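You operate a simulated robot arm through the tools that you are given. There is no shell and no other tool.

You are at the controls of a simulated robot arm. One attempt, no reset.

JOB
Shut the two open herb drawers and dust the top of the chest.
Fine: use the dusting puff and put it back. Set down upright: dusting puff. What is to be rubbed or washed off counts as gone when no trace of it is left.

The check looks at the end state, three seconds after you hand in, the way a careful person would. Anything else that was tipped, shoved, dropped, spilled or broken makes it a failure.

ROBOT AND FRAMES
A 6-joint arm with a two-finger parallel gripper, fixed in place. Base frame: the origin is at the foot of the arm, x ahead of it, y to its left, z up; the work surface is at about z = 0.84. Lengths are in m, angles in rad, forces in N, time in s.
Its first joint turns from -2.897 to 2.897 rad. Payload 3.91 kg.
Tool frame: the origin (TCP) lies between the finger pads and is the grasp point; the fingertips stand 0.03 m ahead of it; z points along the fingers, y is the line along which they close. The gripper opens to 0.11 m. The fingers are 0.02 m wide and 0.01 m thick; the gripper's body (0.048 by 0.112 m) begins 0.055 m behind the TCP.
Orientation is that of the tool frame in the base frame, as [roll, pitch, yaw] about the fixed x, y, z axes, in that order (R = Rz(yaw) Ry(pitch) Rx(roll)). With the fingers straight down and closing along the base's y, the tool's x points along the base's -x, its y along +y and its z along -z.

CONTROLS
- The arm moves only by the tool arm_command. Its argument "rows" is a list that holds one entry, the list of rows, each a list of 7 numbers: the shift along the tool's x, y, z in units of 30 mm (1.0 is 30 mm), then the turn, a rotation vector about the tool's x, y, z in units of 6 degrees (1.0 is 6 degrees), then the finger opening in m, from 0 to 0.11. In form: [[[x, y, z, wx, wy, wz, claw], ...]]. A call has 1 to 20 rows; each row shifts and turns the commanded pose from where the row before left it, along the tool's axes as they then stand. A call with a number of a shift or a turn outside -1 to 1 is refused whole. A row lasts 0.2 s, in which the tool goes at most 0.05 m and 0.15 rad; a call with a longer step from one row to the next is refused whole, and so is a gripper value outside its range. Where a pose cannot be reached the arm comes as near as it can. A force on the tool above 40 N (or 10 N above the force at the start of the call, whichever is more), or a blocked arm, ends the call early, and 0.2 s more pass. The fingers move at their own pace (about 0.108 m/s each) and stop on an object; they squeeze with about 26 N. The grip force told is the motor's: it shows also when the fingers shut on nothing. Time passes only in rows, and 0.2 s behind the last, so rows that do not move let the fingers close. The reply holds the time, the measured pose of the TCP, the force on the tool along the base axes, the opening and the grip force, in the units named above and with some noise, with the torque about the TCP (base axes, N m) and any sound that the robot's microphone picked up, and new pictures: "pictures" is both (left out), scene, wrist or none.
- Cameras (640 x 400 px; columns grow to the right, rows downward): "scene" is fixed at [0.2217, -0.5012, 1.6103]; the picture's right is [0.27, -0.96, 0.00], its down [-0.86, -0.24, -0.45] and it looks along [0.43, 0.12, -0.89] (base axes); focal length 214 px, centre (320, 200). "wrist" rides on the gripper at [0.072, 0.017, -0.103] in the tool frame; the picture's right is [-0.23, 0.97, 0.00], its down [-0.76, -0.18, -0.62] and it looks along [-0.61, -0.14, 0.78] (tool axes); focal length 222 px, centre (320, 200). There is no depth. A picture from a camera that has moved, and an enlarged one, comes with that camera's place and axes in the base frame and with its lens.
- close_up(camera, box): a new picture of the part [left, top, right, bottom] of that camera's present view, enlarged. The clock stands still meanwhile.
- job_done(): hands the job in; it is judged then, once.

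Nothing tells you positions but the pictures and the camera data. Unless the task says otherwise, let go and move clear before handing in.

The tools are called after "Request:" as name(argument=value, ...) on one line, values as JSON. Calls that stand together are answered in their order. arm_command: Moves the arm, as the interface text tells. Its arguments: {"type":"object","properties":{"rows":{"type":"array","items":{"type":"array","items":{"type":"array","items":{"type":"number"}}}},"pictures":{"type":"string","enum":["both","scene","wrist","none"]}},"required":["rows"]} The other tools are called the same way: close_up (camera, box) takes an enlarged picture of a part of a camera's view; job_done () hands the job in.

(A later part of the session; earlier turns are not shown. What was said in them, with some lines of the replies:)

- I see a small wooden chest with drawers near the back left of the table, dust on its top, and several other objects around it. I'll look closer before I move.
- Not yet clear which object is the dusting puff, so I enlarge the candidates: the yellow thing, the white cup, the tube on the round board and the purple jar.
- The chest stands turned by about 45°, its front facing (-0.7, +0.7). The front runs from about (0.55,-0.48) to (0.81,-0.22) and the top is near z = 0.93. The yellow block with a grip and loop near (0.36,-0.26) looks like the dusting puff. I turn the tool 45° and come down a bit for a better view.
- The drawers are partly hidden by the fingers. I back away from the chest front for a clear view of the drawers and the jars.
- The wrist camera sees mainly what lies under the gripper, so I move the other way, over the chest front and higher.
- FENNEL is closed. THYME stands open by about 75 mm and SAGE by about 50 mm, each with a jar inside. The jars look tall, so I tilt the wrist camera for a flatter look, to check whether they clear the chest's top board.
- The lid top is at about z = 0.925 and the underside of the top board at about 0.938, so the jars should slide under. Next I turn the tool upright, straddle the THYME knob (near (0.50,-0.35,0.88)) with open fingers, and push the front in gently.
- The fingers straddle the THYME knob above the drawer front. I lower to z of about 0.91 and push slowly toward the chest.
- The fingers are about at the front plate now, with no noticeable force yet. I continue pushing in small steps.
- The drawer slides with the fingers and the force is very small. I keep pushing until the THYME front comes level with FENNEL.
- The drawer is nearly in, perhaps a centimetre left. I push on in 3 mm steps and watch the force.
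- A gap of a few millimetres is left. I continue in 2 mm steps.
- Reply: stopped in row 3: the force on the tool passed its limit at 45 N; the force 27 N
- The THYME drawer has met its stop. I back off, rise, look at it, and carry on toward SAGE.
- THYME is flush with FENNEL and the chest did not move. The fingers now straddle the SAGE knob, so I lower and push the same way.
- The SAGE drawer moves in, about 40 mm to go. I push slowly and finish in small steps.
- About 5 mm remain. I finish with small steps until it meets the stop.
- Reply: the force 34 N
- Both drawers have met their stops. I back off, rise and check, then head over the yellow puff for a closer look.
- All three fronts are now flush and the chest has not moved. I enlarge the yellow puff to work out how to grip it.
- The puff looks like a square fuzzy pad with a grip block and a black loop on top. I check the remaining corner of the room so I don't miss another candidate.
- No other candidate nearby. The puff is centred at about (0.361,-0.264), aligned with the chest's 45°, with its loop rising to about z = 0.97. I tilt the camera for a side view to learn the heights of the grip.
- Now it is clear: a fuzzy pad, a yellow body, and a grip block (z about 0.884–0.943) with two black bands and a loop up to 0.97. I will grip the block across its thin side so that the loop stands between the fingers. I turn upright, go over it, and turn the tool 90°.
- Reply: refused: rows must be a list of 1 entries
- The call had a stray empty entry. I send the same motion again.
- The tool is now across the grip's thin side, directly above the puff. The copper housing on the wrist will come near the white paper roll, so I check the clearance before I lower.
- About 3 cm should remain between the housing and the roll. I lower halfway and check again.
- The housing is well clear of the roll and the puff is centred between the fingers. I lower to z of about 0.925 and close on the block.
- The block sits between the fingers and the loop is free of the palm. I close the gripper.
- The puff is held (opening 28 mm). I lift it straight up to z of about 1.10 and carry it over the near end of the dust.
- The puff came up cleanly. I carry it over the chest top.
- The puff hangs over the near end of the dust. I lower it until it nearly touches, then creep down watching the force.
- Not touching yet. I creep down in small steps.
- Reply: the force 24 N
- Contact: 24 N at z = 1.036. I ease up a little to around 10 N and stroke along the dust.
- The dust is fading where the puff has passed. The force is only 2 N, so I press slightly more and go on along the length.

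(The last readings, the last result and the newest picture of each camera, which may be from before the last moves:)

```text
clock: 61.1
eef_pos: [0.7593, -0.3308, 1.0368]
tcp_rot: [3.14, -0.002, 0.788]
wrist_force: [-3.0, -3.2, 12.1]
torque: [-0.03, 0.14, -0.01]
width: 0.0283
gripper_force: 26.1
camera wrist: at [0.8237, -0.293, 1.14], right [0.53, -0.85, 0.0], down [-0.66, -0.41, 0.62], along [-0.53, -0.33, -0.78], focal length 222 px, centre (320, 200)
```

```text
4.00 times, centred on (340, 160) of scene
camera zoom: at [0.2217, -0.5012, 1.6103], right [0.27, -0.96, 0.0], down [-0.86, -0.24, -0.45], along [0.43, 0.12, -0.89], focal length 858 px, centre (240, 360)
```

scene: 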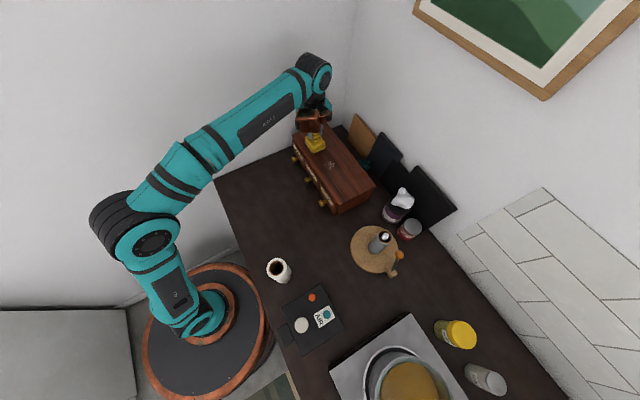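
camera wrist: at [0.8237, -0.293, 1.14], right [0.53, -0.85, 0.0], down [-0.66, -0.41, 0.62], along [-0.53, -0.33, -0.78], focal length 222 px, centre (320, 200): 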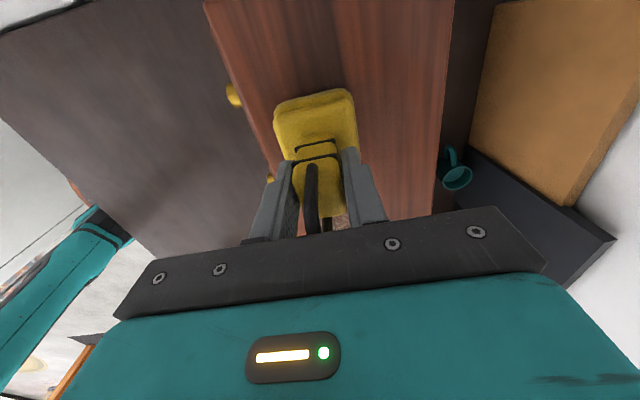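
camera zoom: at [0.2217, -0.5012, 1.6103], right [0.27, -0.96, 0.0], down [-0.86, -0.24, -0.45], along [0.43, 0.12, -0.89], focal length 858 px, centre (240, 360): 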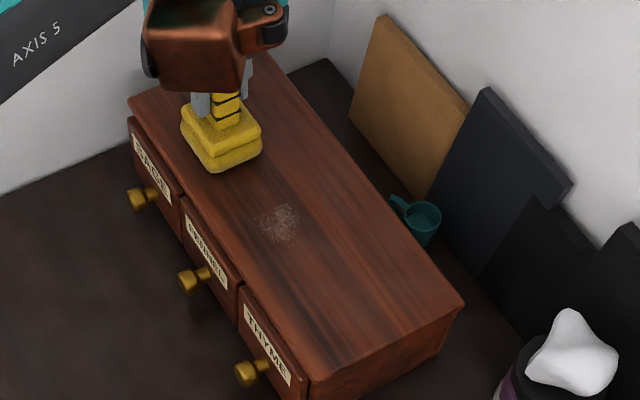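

One stroke took most of it; a faint patch remains near (0.686,-0.409), where the pressure was low. I shift 12 mm toward the wall and stroke back.

Request:
arm_command(rows=[[[0, 0.2, 0, 0, 0, 0, 0], [0, 0.2, 0, 0, 0, 0, 0], [-0.3, 0, 0, 0, 0, 0, 0], [-0.3, 0, 0, 0, 0, 0, 0], [-0.3, 0, 0, 0, 0, 0, 0], [-0.3, 0, 0, 0, 0, 0, 0], [-0.3, 0, 0, 0, 0, 0, 0], [-0.3, 0, 0, 0, 0, 0, 0], [-0.3, 0, 0, 0, 0, 0, 0], [-0.3, 0, 0, 0, 0, 0, 0], [-0.3, 0, 0, 0, 0, 0, 0], [0, 0, 0, 0, 0, 0, 0]]], pictures="none")

Request:
arm_command(rows=[[[-0.3, 0, 0, 0, 0, 0, 0], [-0.3, 0, 0, 0, 0, 0, 0], [-0.3, 0, 0, 0, 0, 0, 0], [-0.3, 0, 0, 0, 0, 0, 0], [-0.3, 0, 0, 0, 0, 0, 0], [-0.3, 0, 0, 0, 0, 0, 0], [-0.3, 0, 0, 0, 0, 0, 0], [-0.3, 0, 0, 0, 0, 0, 0], [0, 0, 0, 0, 0, 0, 0]]])

Request:
close_up(camera="wrist", box=[200, 0, 440, 190])

Request:
close_up(camera="scene", box=[280, 110, 400, 210])

```text
clock: 63.7
eef_pos: [0.7126, -0.3971, 1.0361]
tcp_rot: [3.14, -0.001, 0.785]
wrist_force: [1.4, 3.2, 13.4]
torque: [0.13, 0.01, 0.01]
width: 0.0283
gripper_force: 25.6
```

```text
clock: 65.7
eef_pos: [0.6611, -0.4476, 1.0356]
tcp_rot: [3.14, -0.001, 0.786]
wrist_force: [1.3, 1.7, 10.6]
torque: [0.05, 0.12, 0.01]
width: 0.0281
gripper_force: 25.8
camera wrist: at [0.7244, -0.4098, 1.1398], right [0.53, -0.85, 0.0], down [-0.66, -0.41, 0.62], along [-0.53, -0.33, -0.78], focal length 222 px, centre (320, 200)
```

scene: 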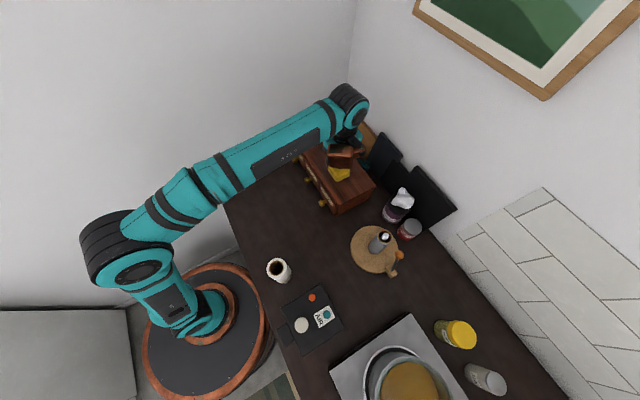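
wrist: 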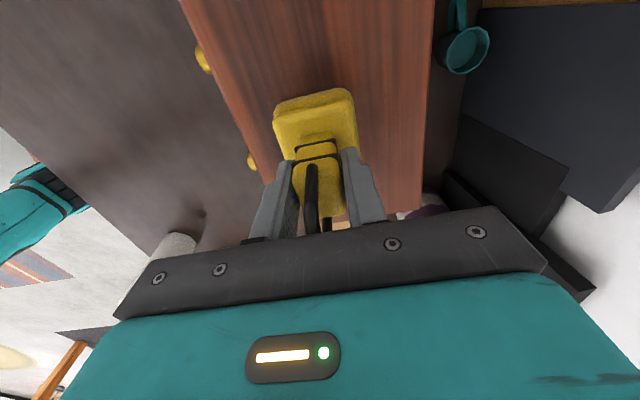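

```text
2.11 times, centred on (320, 95) of wrist
camera zoom: at [0.7244, -0.4098, 1.1398], right [0.53, -0.85, 0.0], down [-0.66, -0.41, 0.62], along [-0.53, -0.33, -0.78], focal length 468 px, centre (320, 421)
```

zoom: 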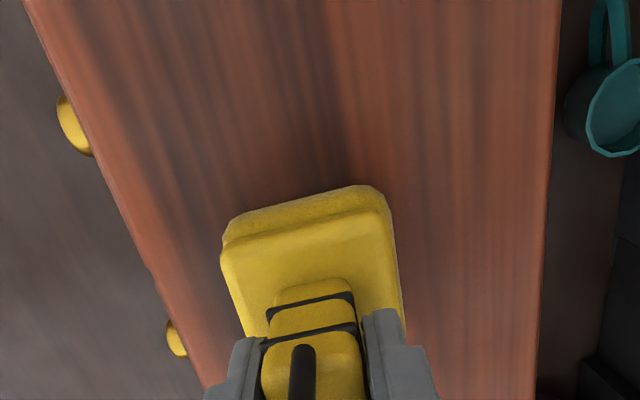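

```text
4.00 times, centred on (340, 160) of scene
camera zoom: at [0.2217, -0.5012, 1.6103], right [0.27, -0.96, 0.0], down [-0.86, -0.24, -0.45], along [0.43, 0.12, -0.89], focal length 858 px, centre (240, 360)
```

zoom: 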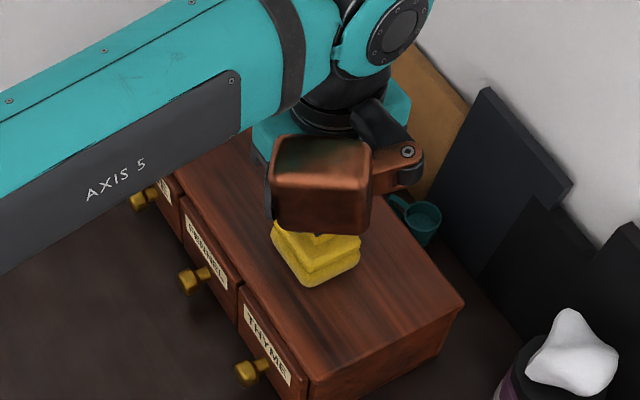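

No dust is visible any more. For safety I do two more strokes on either side of the first ones.

Request:
arm_command(rows=[[[0, -0.3, 0, 0, 0, 0, 0], [0, -0.3, 0, 0, 0, 0, 0], [0, -0.25, 0, 0, 0, 0, 0], [0.35, 0, 0, 0, 0, 0, 0], [0.35, 0, 0, 0, 0, 0, 0], [0.35, 0, 0, 0, 0, 0, 0], [0.35, 0, 0, 0, 0, 0, 0], [0.35, 0, 0, 0, 0, 0, 0], [0.35, 0, 0, 0, 0, 0, 0], [0.35, 0, 0, 0, 0, 0, 0], [0, 0, 0, 0, 0, 0, 0]]], pictures="none")

Request:
arm_command(rows=[[[0.35, 0, 0, 0, 0, 0, 0], [0.35, 0, 0, 0, 0, 0, 0], [0.35, 0, 0, 0, 0, 0, 0], [0.35, 0, 0, 0, 0, 0, 0], [0.35, 0, 0, 0, 0, 0, 0], [0.35, 0, 0, 0, 0, 0, 0], [0.35, 0, 0, 0, 0, 0, 0], [0.25, 0, 0, 0, 0, 0, 0], [0, 0.35, 0, 0, 0, 0, 0], [0, 0.35, 0, 0, 0, 0, 0], [0, 0.35, 0, 0, 0, 0, 0], [0, 0.35, 0, 0, 0, 0, 0], [0, 0, 0, 0, 0, 0, 0]]], pictures="none")

Request:
arm_command(rows=[[[-0.35, 0, 0, 0, 0, 0, 0], [-0.35, 0, 0, 0, 0, 0, 0], [-0.35, 0, 0, 0, 0, 0, 0], [-0.35, 0, 0, 0, 0, 0, 0], [-0.35, 0, 0, 0, 0, 0, 0], [-0.35, 0, 0, 0, 0, 0, 0], [-0.35, 0, 0, 0, 0, 0, 0], [-0.35, 0, 0, 0, 0, 0, 0], [-0.35, 0, 0, 0, 0, 0, 0], [-0.35, 0, 0, 0, 0, 0, 0], [-0.35, 0, 0, 0, 0, 0, 0], [-0.35, 0, 0, 0, 0, 0, 0], [0, 0, 0, 0, 0, 0, 0]]])

```text
clock: 68.1
eef_pos: [0.6941, -0.3764, 1.0364]
tcp_rot: [3.14, -0.003, 0.787]
wrist_force: [-2.4, -2.2, 9.6]
torque: [-0.14, 0.23, 0.01]
width: 0.0282
gripper_force: 26.2
```

```text
clock: 70.9
eef_pos: [0.7816, -0.3496, 1.035]
tcp_rot: [3.139, -0.002, 0.787]
wrist_force: [-0.2, 1.8, 4.1]
torque: [0.15, -0.03, 0.02]
width: 0.0282
gripper_force: 26.2
```

```text
clock: 73.7
eef_pos: [0.6931, -0.4401, 1.0343]
tcp_rot: [3.14, 0.0, 0.787]
wrist_force: [0.8, 0.3, 6.1]
torque: [-0.01, 0.12, 0.03]
width: 0.0283
gripper_force: 26.1
camera wrist: at [0.7565, -0.4011, 1.1396], right [0.53, -0.85, 0.0], down [-0.66, -0.41, 0.62], along [-0.53, -0.33, -0.78], focal length 222 px, centre (320, 200)
```

scene: 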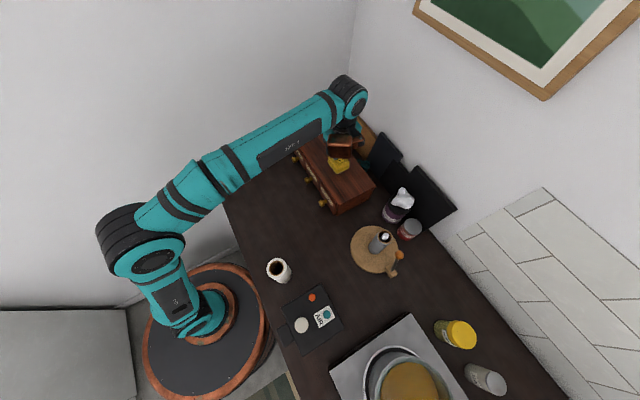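
wrist: 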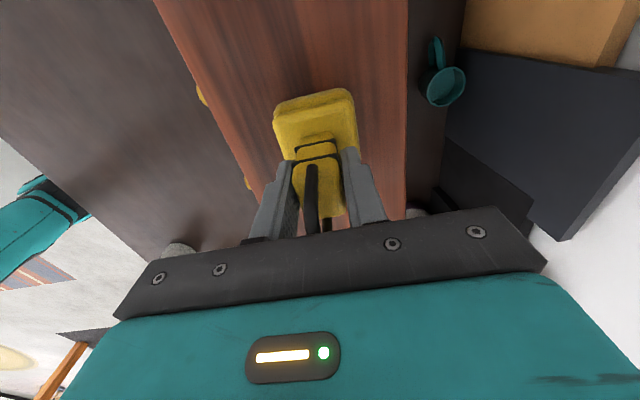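

I finish this stroke and lift the puff clear to inspect the top.

Request:
arm_command(rows=[[[-0.35, 0, 0, 0, 0, 0, 0], [-0.35, 0, 0, 0, 0, 0, 0], [-0.35, 0, 0, 0, 0, 0, 0], [0, 0, -0.3, 0, 0, 0, 0], [0, 0, -0.8, 0, 0, 0, 0], [0, 0, -0.9, 0, 0, 0, 0], [0, -0.3, -0.2, 0, 0, 0, 0], [0, -0.9, 0, 0, 0, 0, 0], [0, -0.9, 0, 0, 0, 0, 0], [0, -0.9, 0, 0, 0, 0, 0], [0, -0.9, 0, 0, 0, 0, 0], [0, -0.9, 0, 0, 0, 0, 0], [0, -0.9, 0, 0, 0, 0, 0], [0, 0, 0, 0, 0, 0, 0], [0, 0, 0, 0, 0, 0, 0]]])

Request:
close_up(camera="scene", box=[280, 120, 380, 220])

Request:
close_up(camera="scene", box=[305, 140, 355, 185])

```text
clock: 76.9
eef_pos: [0.5502, -0.3406, 1.1013]
tcp_rot: [3.139, -0.003, 0.787]
wrist_force: [-0.3, 0.8, -0.9]
torque: [-0.02, 0.03, 0.01]
width: 0.0281
gripper_force: 25.9
camera wrist: at [0.6135, -0.3028, 1.2054], right [0.53, -0.85, 0.0], down [-0.66, -0.41, 0.62], along [-0.53, -0.33, -0.78], focal length 222 px, centre (320, 200)
```

scene: 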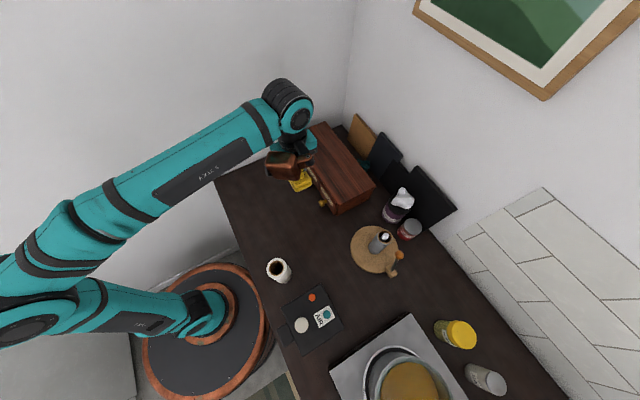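
wrist: 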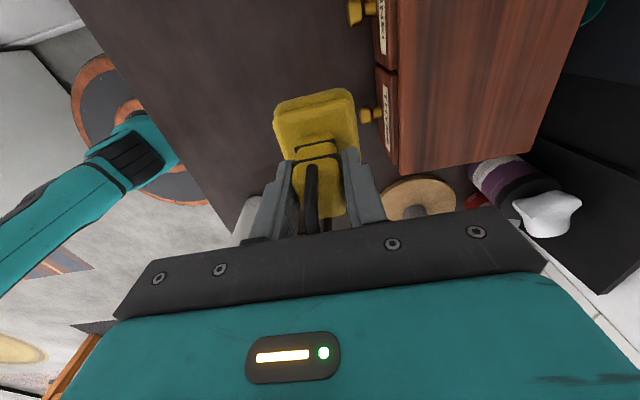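

```text
4.00 times, centred on (330, 170) of scene
camera zoom: at [0.2217, -0.5012, 1.6103], right [0.27, -0.96, 0.0], down [-0.86, -0.24, -0.45], along [0.43, 0.12, -0.89], focal length 858 px, centre (280, 320)
```

zoom: 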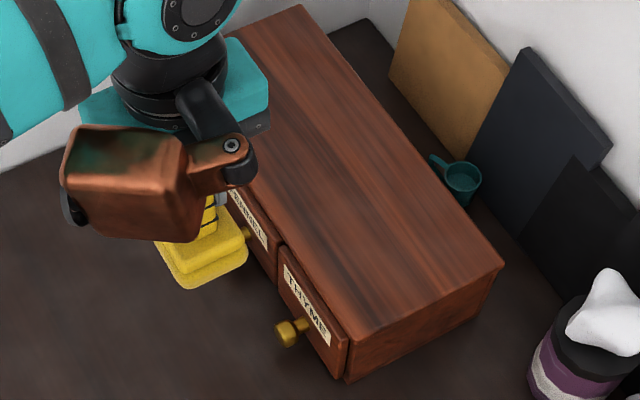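

```text
8.89 times, centred on (330, 162) of scene
camera zoom: at [0.2217, -0.5012, 1.6103], right [0.27, -0.96, 0.0], down [-0.86, -0.24, -0.45], along [0.43, 0.12, -0.89], focal length 1906 px, centre (231, 533)
```

zoom: 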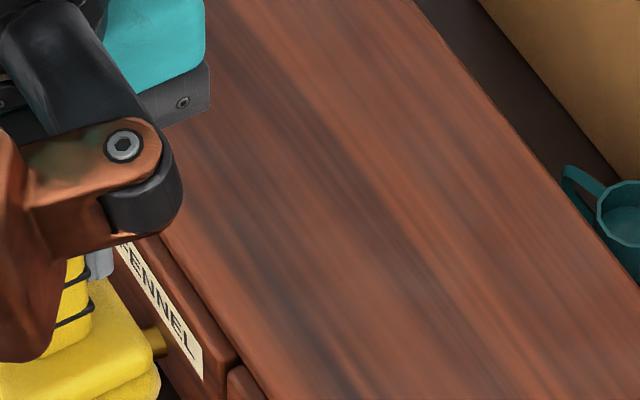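

The top is clean. I carry the puff back above its original spot at (0.362,-0.262).

Request:
arm_command(rows=[[[-0.3225, -0.7875, 0, 0, 0, 0, 0], [-0.3225, -0.7875, 0, 0, 0, 0, 0], [-0.3225, -0.7875, 0, 0, 0, 0, 0], [-0.3225, -0.7875, 0, 0, 0, 0, 0], [-0.3225, -0.7875, 0, 0, 0, 0, 0], [-0.3225, -0.7875, 0, 0, 0, 0, 0], [-0.3225, -0.7875, 0, 0, 0, 0, 0], [-0.3225, -0.7875, 0, 0, 0, 0, 0], [0, 0, 0, 0, 0, 0, 0], [0, 0, 0, 0, 0, 0, 0]]])

Request:
close_up(camera="scene", box=[280, 120, 380, 220])

Request:
close_up(camera="scene", box=[305, 140, 355, 185])

```text
clock: 79.1
eef_pos: [0.3619, -0.262, 1.1009]
tcp_rot: [3.141, 0.0, 0.788]
wrist_force: [-0.5, 0.8, -0.3]
torque: [-0.01, 0.01, 0.0]
width: 0.0284
gripper_force: 25.8
camera wrist: at [0.4252, -0.2238, 1.2047], right [0.53, -0.85, 0.0], down [-0.66, -0.41, 0.62], along [-0.53, -0.33, -0.78], focal length 222 px, centre (320, 200)
```

scene: 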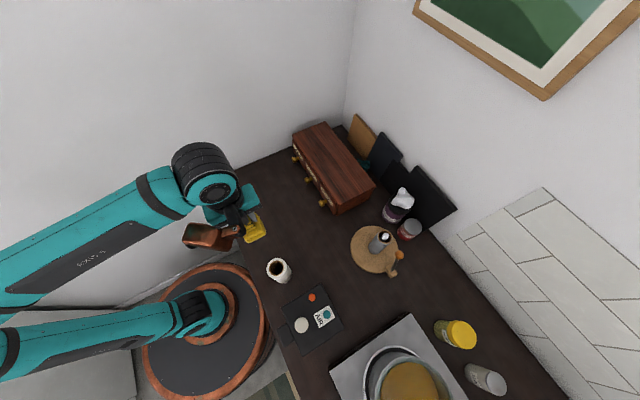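
wrist: 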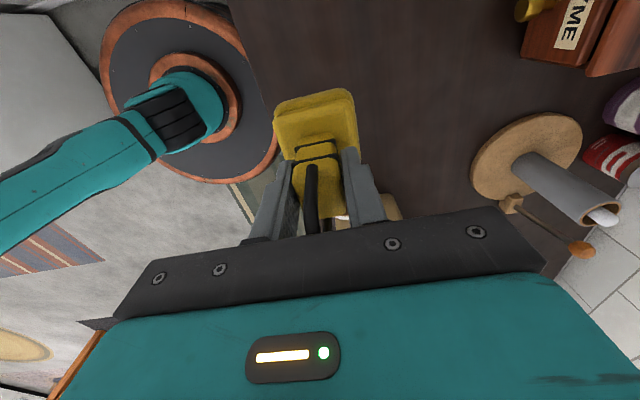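

```text
4.00 times, centred on (330, 170) of scene
camera zoom: at [0.2217, -0.5012, 1.6103], right [0.27, -0.96, 0.0], down [-0.86, -0.24, -0.45], along [0.43, 0.12, -0.89], focal length 858 px, centre (280, 320)
```

zoom: 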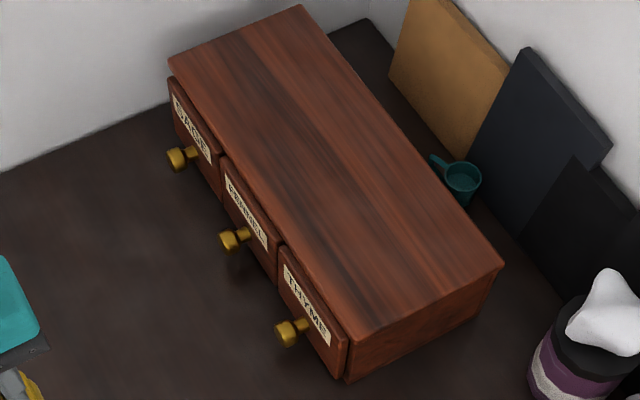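

```text
8.89 times, centred on (330, 162) of scene
camera zoom: at [0.2217, -0.5012, 1.6103], right [0.27, -0.96, 0.0], down [-0.86, -0.24, -0.45], along [0.43, 0.12, -0.89], focal length 1906 px, centre (231, 533)
```

zoom: 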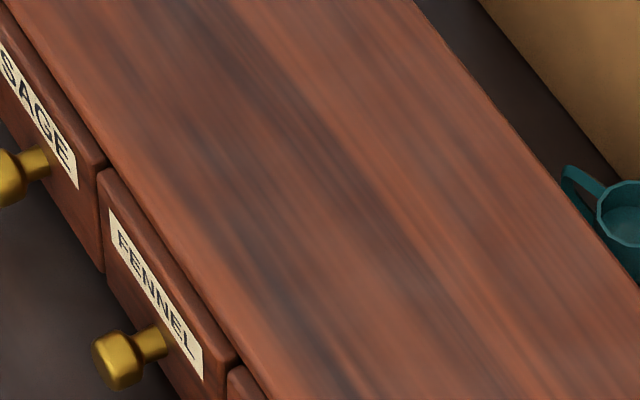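

The drawers are flush and the chest top is spotless. I lower the puff to the table and creep over the last centimetre.

Request:
arm_command(rows=[[[0, 0, 0.75, 0, 0, 0, 0], [0, 0, 0.75, 0, 0, 0, 0], [0, 0, 0.75, 0, 0, 0, 0], [0, 0, 0.75, 0, 0, 0, 0], [0, 0, 0.75, 0, 0, 0, 0], [0, 0, 0.75, 0, 0, 0, 0], [0, 0, 0.75, 0, 0, 0, 0], [0, 0, 0.2, 0, 0, 0, 0], [0, 0, 0.15, 0, 0, 0, 0], [0, 0, 0, 0, 0, 0, 0]]])

Request:
close_up(camera="scene", box=[220, 210, 310, 290])

```text
clock: 81.3
eef_pos: [0.3616, -0.2619, 0.9345]
tcp_rot: [3.141, -0.002, 0.787]
wrist_force: [-0.2, 0.0, -0.7]
torque: [-0.01, -0.01, 0.02]
width: 0.0282
gripper_force: 25.6
camera wrist: at [0.425, -0.2246, 1.0369], right [0.53, -0.85, 0.0], down [-0.66, -0.41, 0.62], along [-0.53, -0.33, -0.78], focal length 222 px, centre (320, 200)
```

scene: 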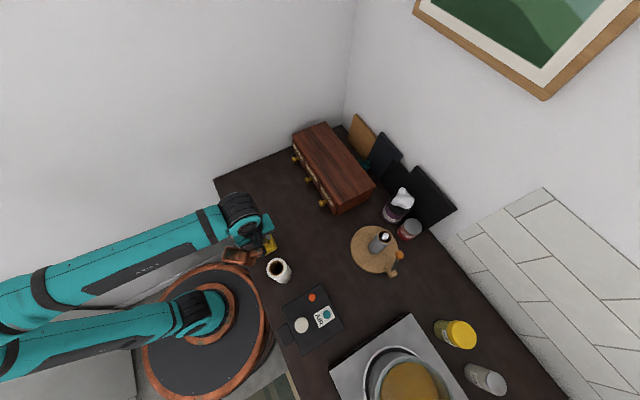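
wrist: 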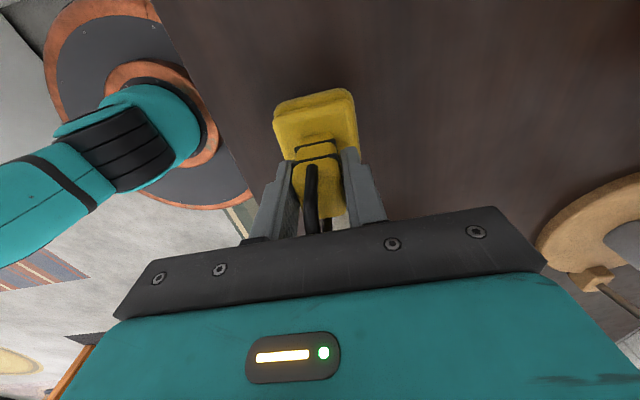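

```text
5.00 times, centred on (265, 250) of scene
camera zoom: at [0.2217, -0.5012, 1.6103], right [0.27, -0.96, 0.0], down [-0.86, -0.24, -0.45], along [0.43, 0.12, -0.89], focal length 1072 px, centre (595, -50)
```

zoom: 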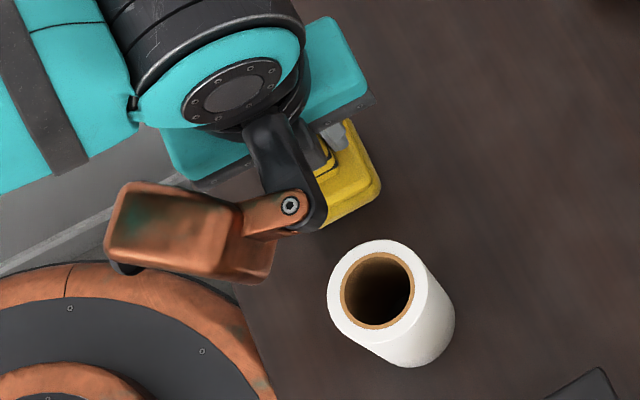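

Request:
arm_command(rows=[[[0, 0, 0.08, 0, 0, 0, 0], [0, 0, 0.08, 0, 0, 0, 0], [0, 0, 0.06, 0, 0, 0, 0], [0, 0, 0, 0, 0, 0, 0]]], pictures="none")

Request:
arm_command(rows=[[[0, 0, 0.04, 0, 0, 0, 0], [0, 0, 0.03, 0, 0, 0, 0], [0, 0, 0, 0, 0, 0, 0]]], pictures="none")

```text
clock: 82.3
eef_pos: [0.3619, -0.2627, 0.9269]
tcp_rot: [3.139, -0.002, 0.787]
wrist_force: [-0.5, 0.0, -1.6]
torque: [-0.01, -0.03, -0.01]
width: 0.0278
gripper_force: 25.6
```

```text
clock: 83.1
eef_pos: [0.3616, -0.2624, 0.9252]
tcp_rot: [3.14, -0.001, 0.787]
wrist_force: [-0.1, 0.1, -0.3]
torque: [0.0, -0.01, 0.01]
width: 0.0282
gripper_force: 25.9
```

No contact yet. I go down by another millimetre or two.

Request:
arm_command(rows=[[[0, 0, 0.03, 0, 0, 0, 0], [0, 0, 0.02, 0, 0, 0, 0], [0, 0, 0, 0, 0, 0, 0]]], pictures="none")

```text
clock: 83.9
eef_pos: [0.3612, -0.262, 0.9227]
tcp_rot: [3.139, -0.002, 0.786]
wrist_force: [3.2, -1.3, 18.4]
torque: [0.0, 0.1, 0.02]
width: 0.0283
gripper_force: 25.8
```

It is down on the table (18 N). I ease off a touch, open the fingers and rise straight up.

Request:
arm_command(rows=[[[0, 0, -0.04, 0, 0, 0, 0], [0, 0, 0, 0, 0, 0, 0.03], [0, 0, 0, 0, 0, 0, 0.04], [0, 0, 0, 0, 0, 0, 0.055], [0, 0, 0, 0, 0, 0, 0.08], [0, 0, 0, 0, 0, 0, 0.08], [0, 0, 0, 0, 0, 0, 0.08]]])

Request:
close_up(camera="wrist", box=[220, 80, 420, 240])

```text
clock: 85.5
eef_pos: [0.3612, -0.2629, 0.9238]
tcp_rot: [3.139, -0.001, 0.786]
wrist_force: [-0.3, -0.4, 0.2]
torque: [-0.01, 0.0, 0.02]
width: 0.0802
gripper_force: 0.1
camera wrist: at [0.425, -0.2244, 1.0278], right [0.53, -0.85, 0.0], down [-0.66, -0.41, 0.62], along [-0.53, -0.33, -0.78], focal length 222 px, centre (320, 200)
```

scene: 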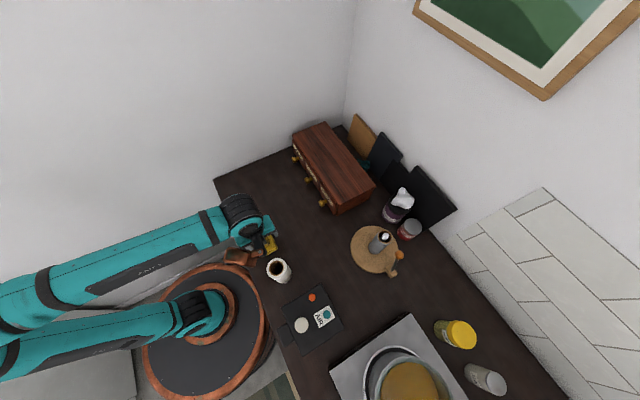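
wrist: 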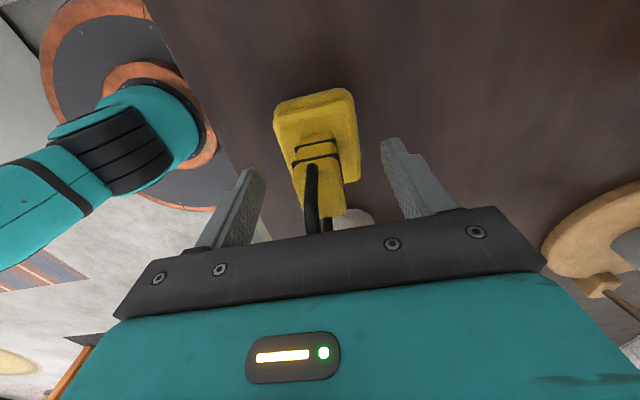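

```text
2.50 times, centred on (320, 160) of wrist
camera zoom: at [0.425, -0.2244, 1.0278], right [0.53, -0.85, 0.0], down [-0.66, -0.41, 0.62], along [-0.53, -0.33, -0.78], focal length 555 px, centre (320, 300)
```

zoom: 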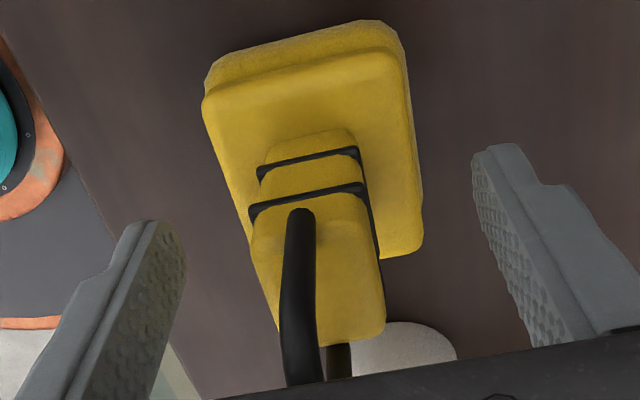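

The puff stands upright and free on its old spot. I rise straight up and move clear.

Request:
arm_command(rows=[[[0, 0, -0.3, 0, 0, 0, 0.08], [0, 0, -0.7, 0, 0, 0, 0.08], [0, 0, -0.9, 0, 0, 0, 0.08], [0, 0, -0.9, 0, 0, 0, 0.08], [0, 0, -0.9, 0, 0, 0, 0.08], [0, 0, -0.9, 0, 0, 0, 0.08], [0, 0, -0.9, 0, 0, 0, 0.08], [0, 0, -0.9, 0, 0, 0, 0.08], [0, 0, -0.9, 0, 0, 0, 0.08], [0.9, -0.3, -0.5, 0, 0, 0, 0.08], [0.9, -0.3, 0, 0, 0, 0, 0.08], [0.9, -0.3, 0, 0, 0, 0, 0.08], [0.9, -0.3, 0, 0, 0, 0, 0.08], [0, 0, 0, 0, 0, 0, 0.08], [0, 0, 0, 0, 0, 0, 0.08]]])

Request:
close_up(camera="scene", box=[230, 210, 310, 290])

Request:
close_up(camera="scene", box=[280, 120, 380, 220])

Request:
close_up(camera="scene", box=[340, 130, 460, 280])

```text
clock: 88.7
eef_pos: [0.4113, -0.159, 1.1575]
tcp_rot: [3.14, -0.003, 0.788]
wrist_force: [0.6, 0.0, 0.4]
torque: [0.03, 0.02, 0.02]
width: 0.0801
gripper_force: 0.0
camera wrist: at [0.4749, -0.1218, 1.2614], right [0.53, -0.85, 0.0], down [-0.66, -0.41, 0.62], along [-0.53, -0.33, -0.78], focal length 222 px, centre (320, 200)
```

scene: 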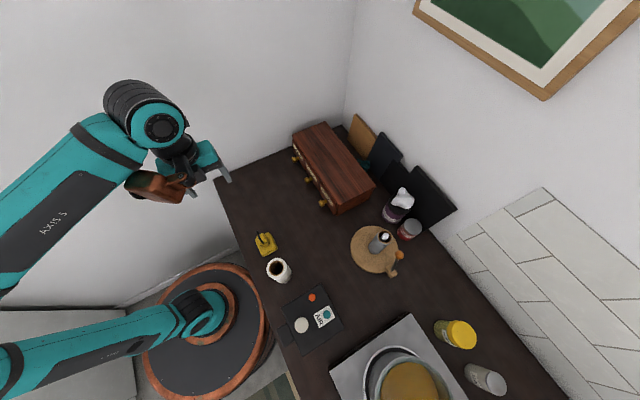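
wrist: 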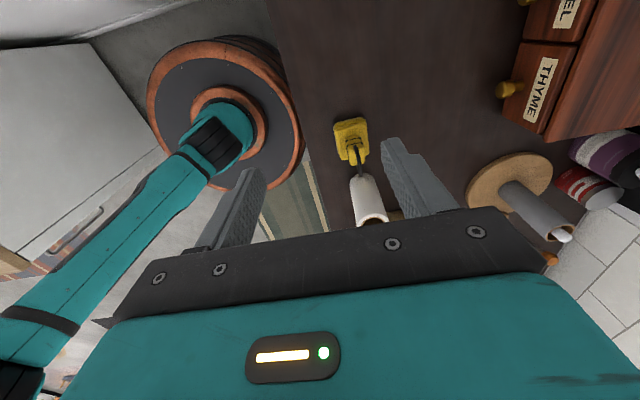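

```text
5.00 times, centred on (270, 250) of scene
camera zoom: at [0.2217, -0.5012, 1.6103], right [0.27, -0.96, 0.0], down [-0.86, -0.24, -0.45], along [0.43, 0.12, -0.89], focal length 1072 px, centre (570, -50)
```

zoom: 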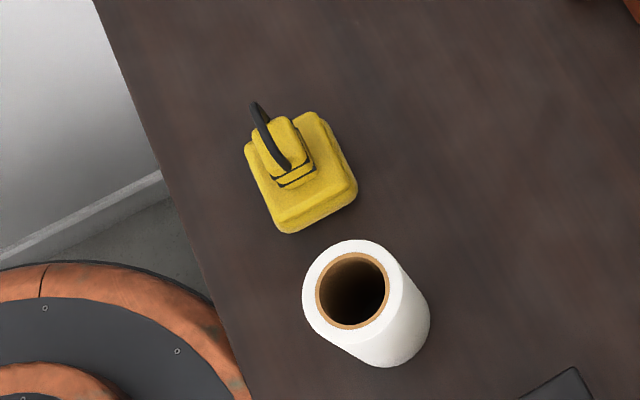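

```text
4.00 times, centred on (330, 170) of scene
camera zoom: at [0.2217, -0.5012, 1.6103], right [0.27, -0.96, 0.0], down [-0.86, -0.24, -0.45], along [0.43, 0.12, -0.89], focal length 858 px, centre (280, 320)
```

zoom: 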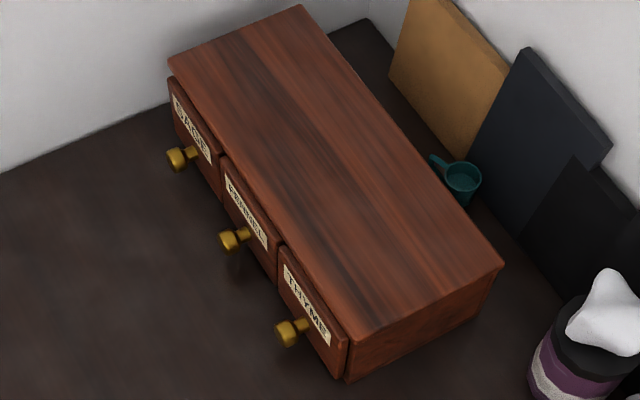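

```text
2.67 times, centred on (400, 205) of scene
camera zoom: at [0.2217, -0.5012, 1.6103], right [0.27, -0.96, 0.0], down [-0.86, -0.24, -0.45], along [0.43, 0.12, -0.89], focal length 572 px, centre (107, 187)
```

zoom: 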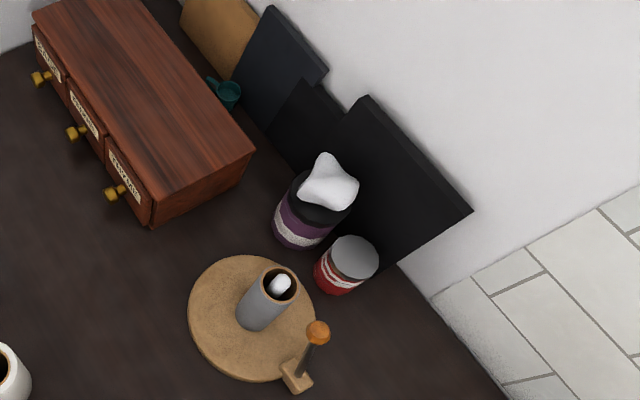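

Both open drawers are flush with the closed one, the chest top shows no dust, and the puff stands upright on its old spot. Everything else looks undisturbed and the arm is clear, so I hand in.

Request:
job_done()

```text
The job is handed in.
```

I shut the THYME and SAGE drawers and dusted the chest top, then handed the job in. I haven't seen a verdict.

- **Drawers:** I pushed each one in until it met its stop. Both fronts are now flush with FENNEL, which was already closed. The chest did not move, but I couldn't see the jars inside once the drawers were shut.
- **Dusting:** I took the yellow pad with the black loop to be the dusting puff, since nothing else near the chest fitted. Four strokes cleared the dust, and close-ups of the top show no trace of it.
- **Puff:** It is back upright within a millimetre or two of where it started, and the gripper has let go and moved clear.

Nothing else on the table looks moved, tipped or spilled in the final pictures.
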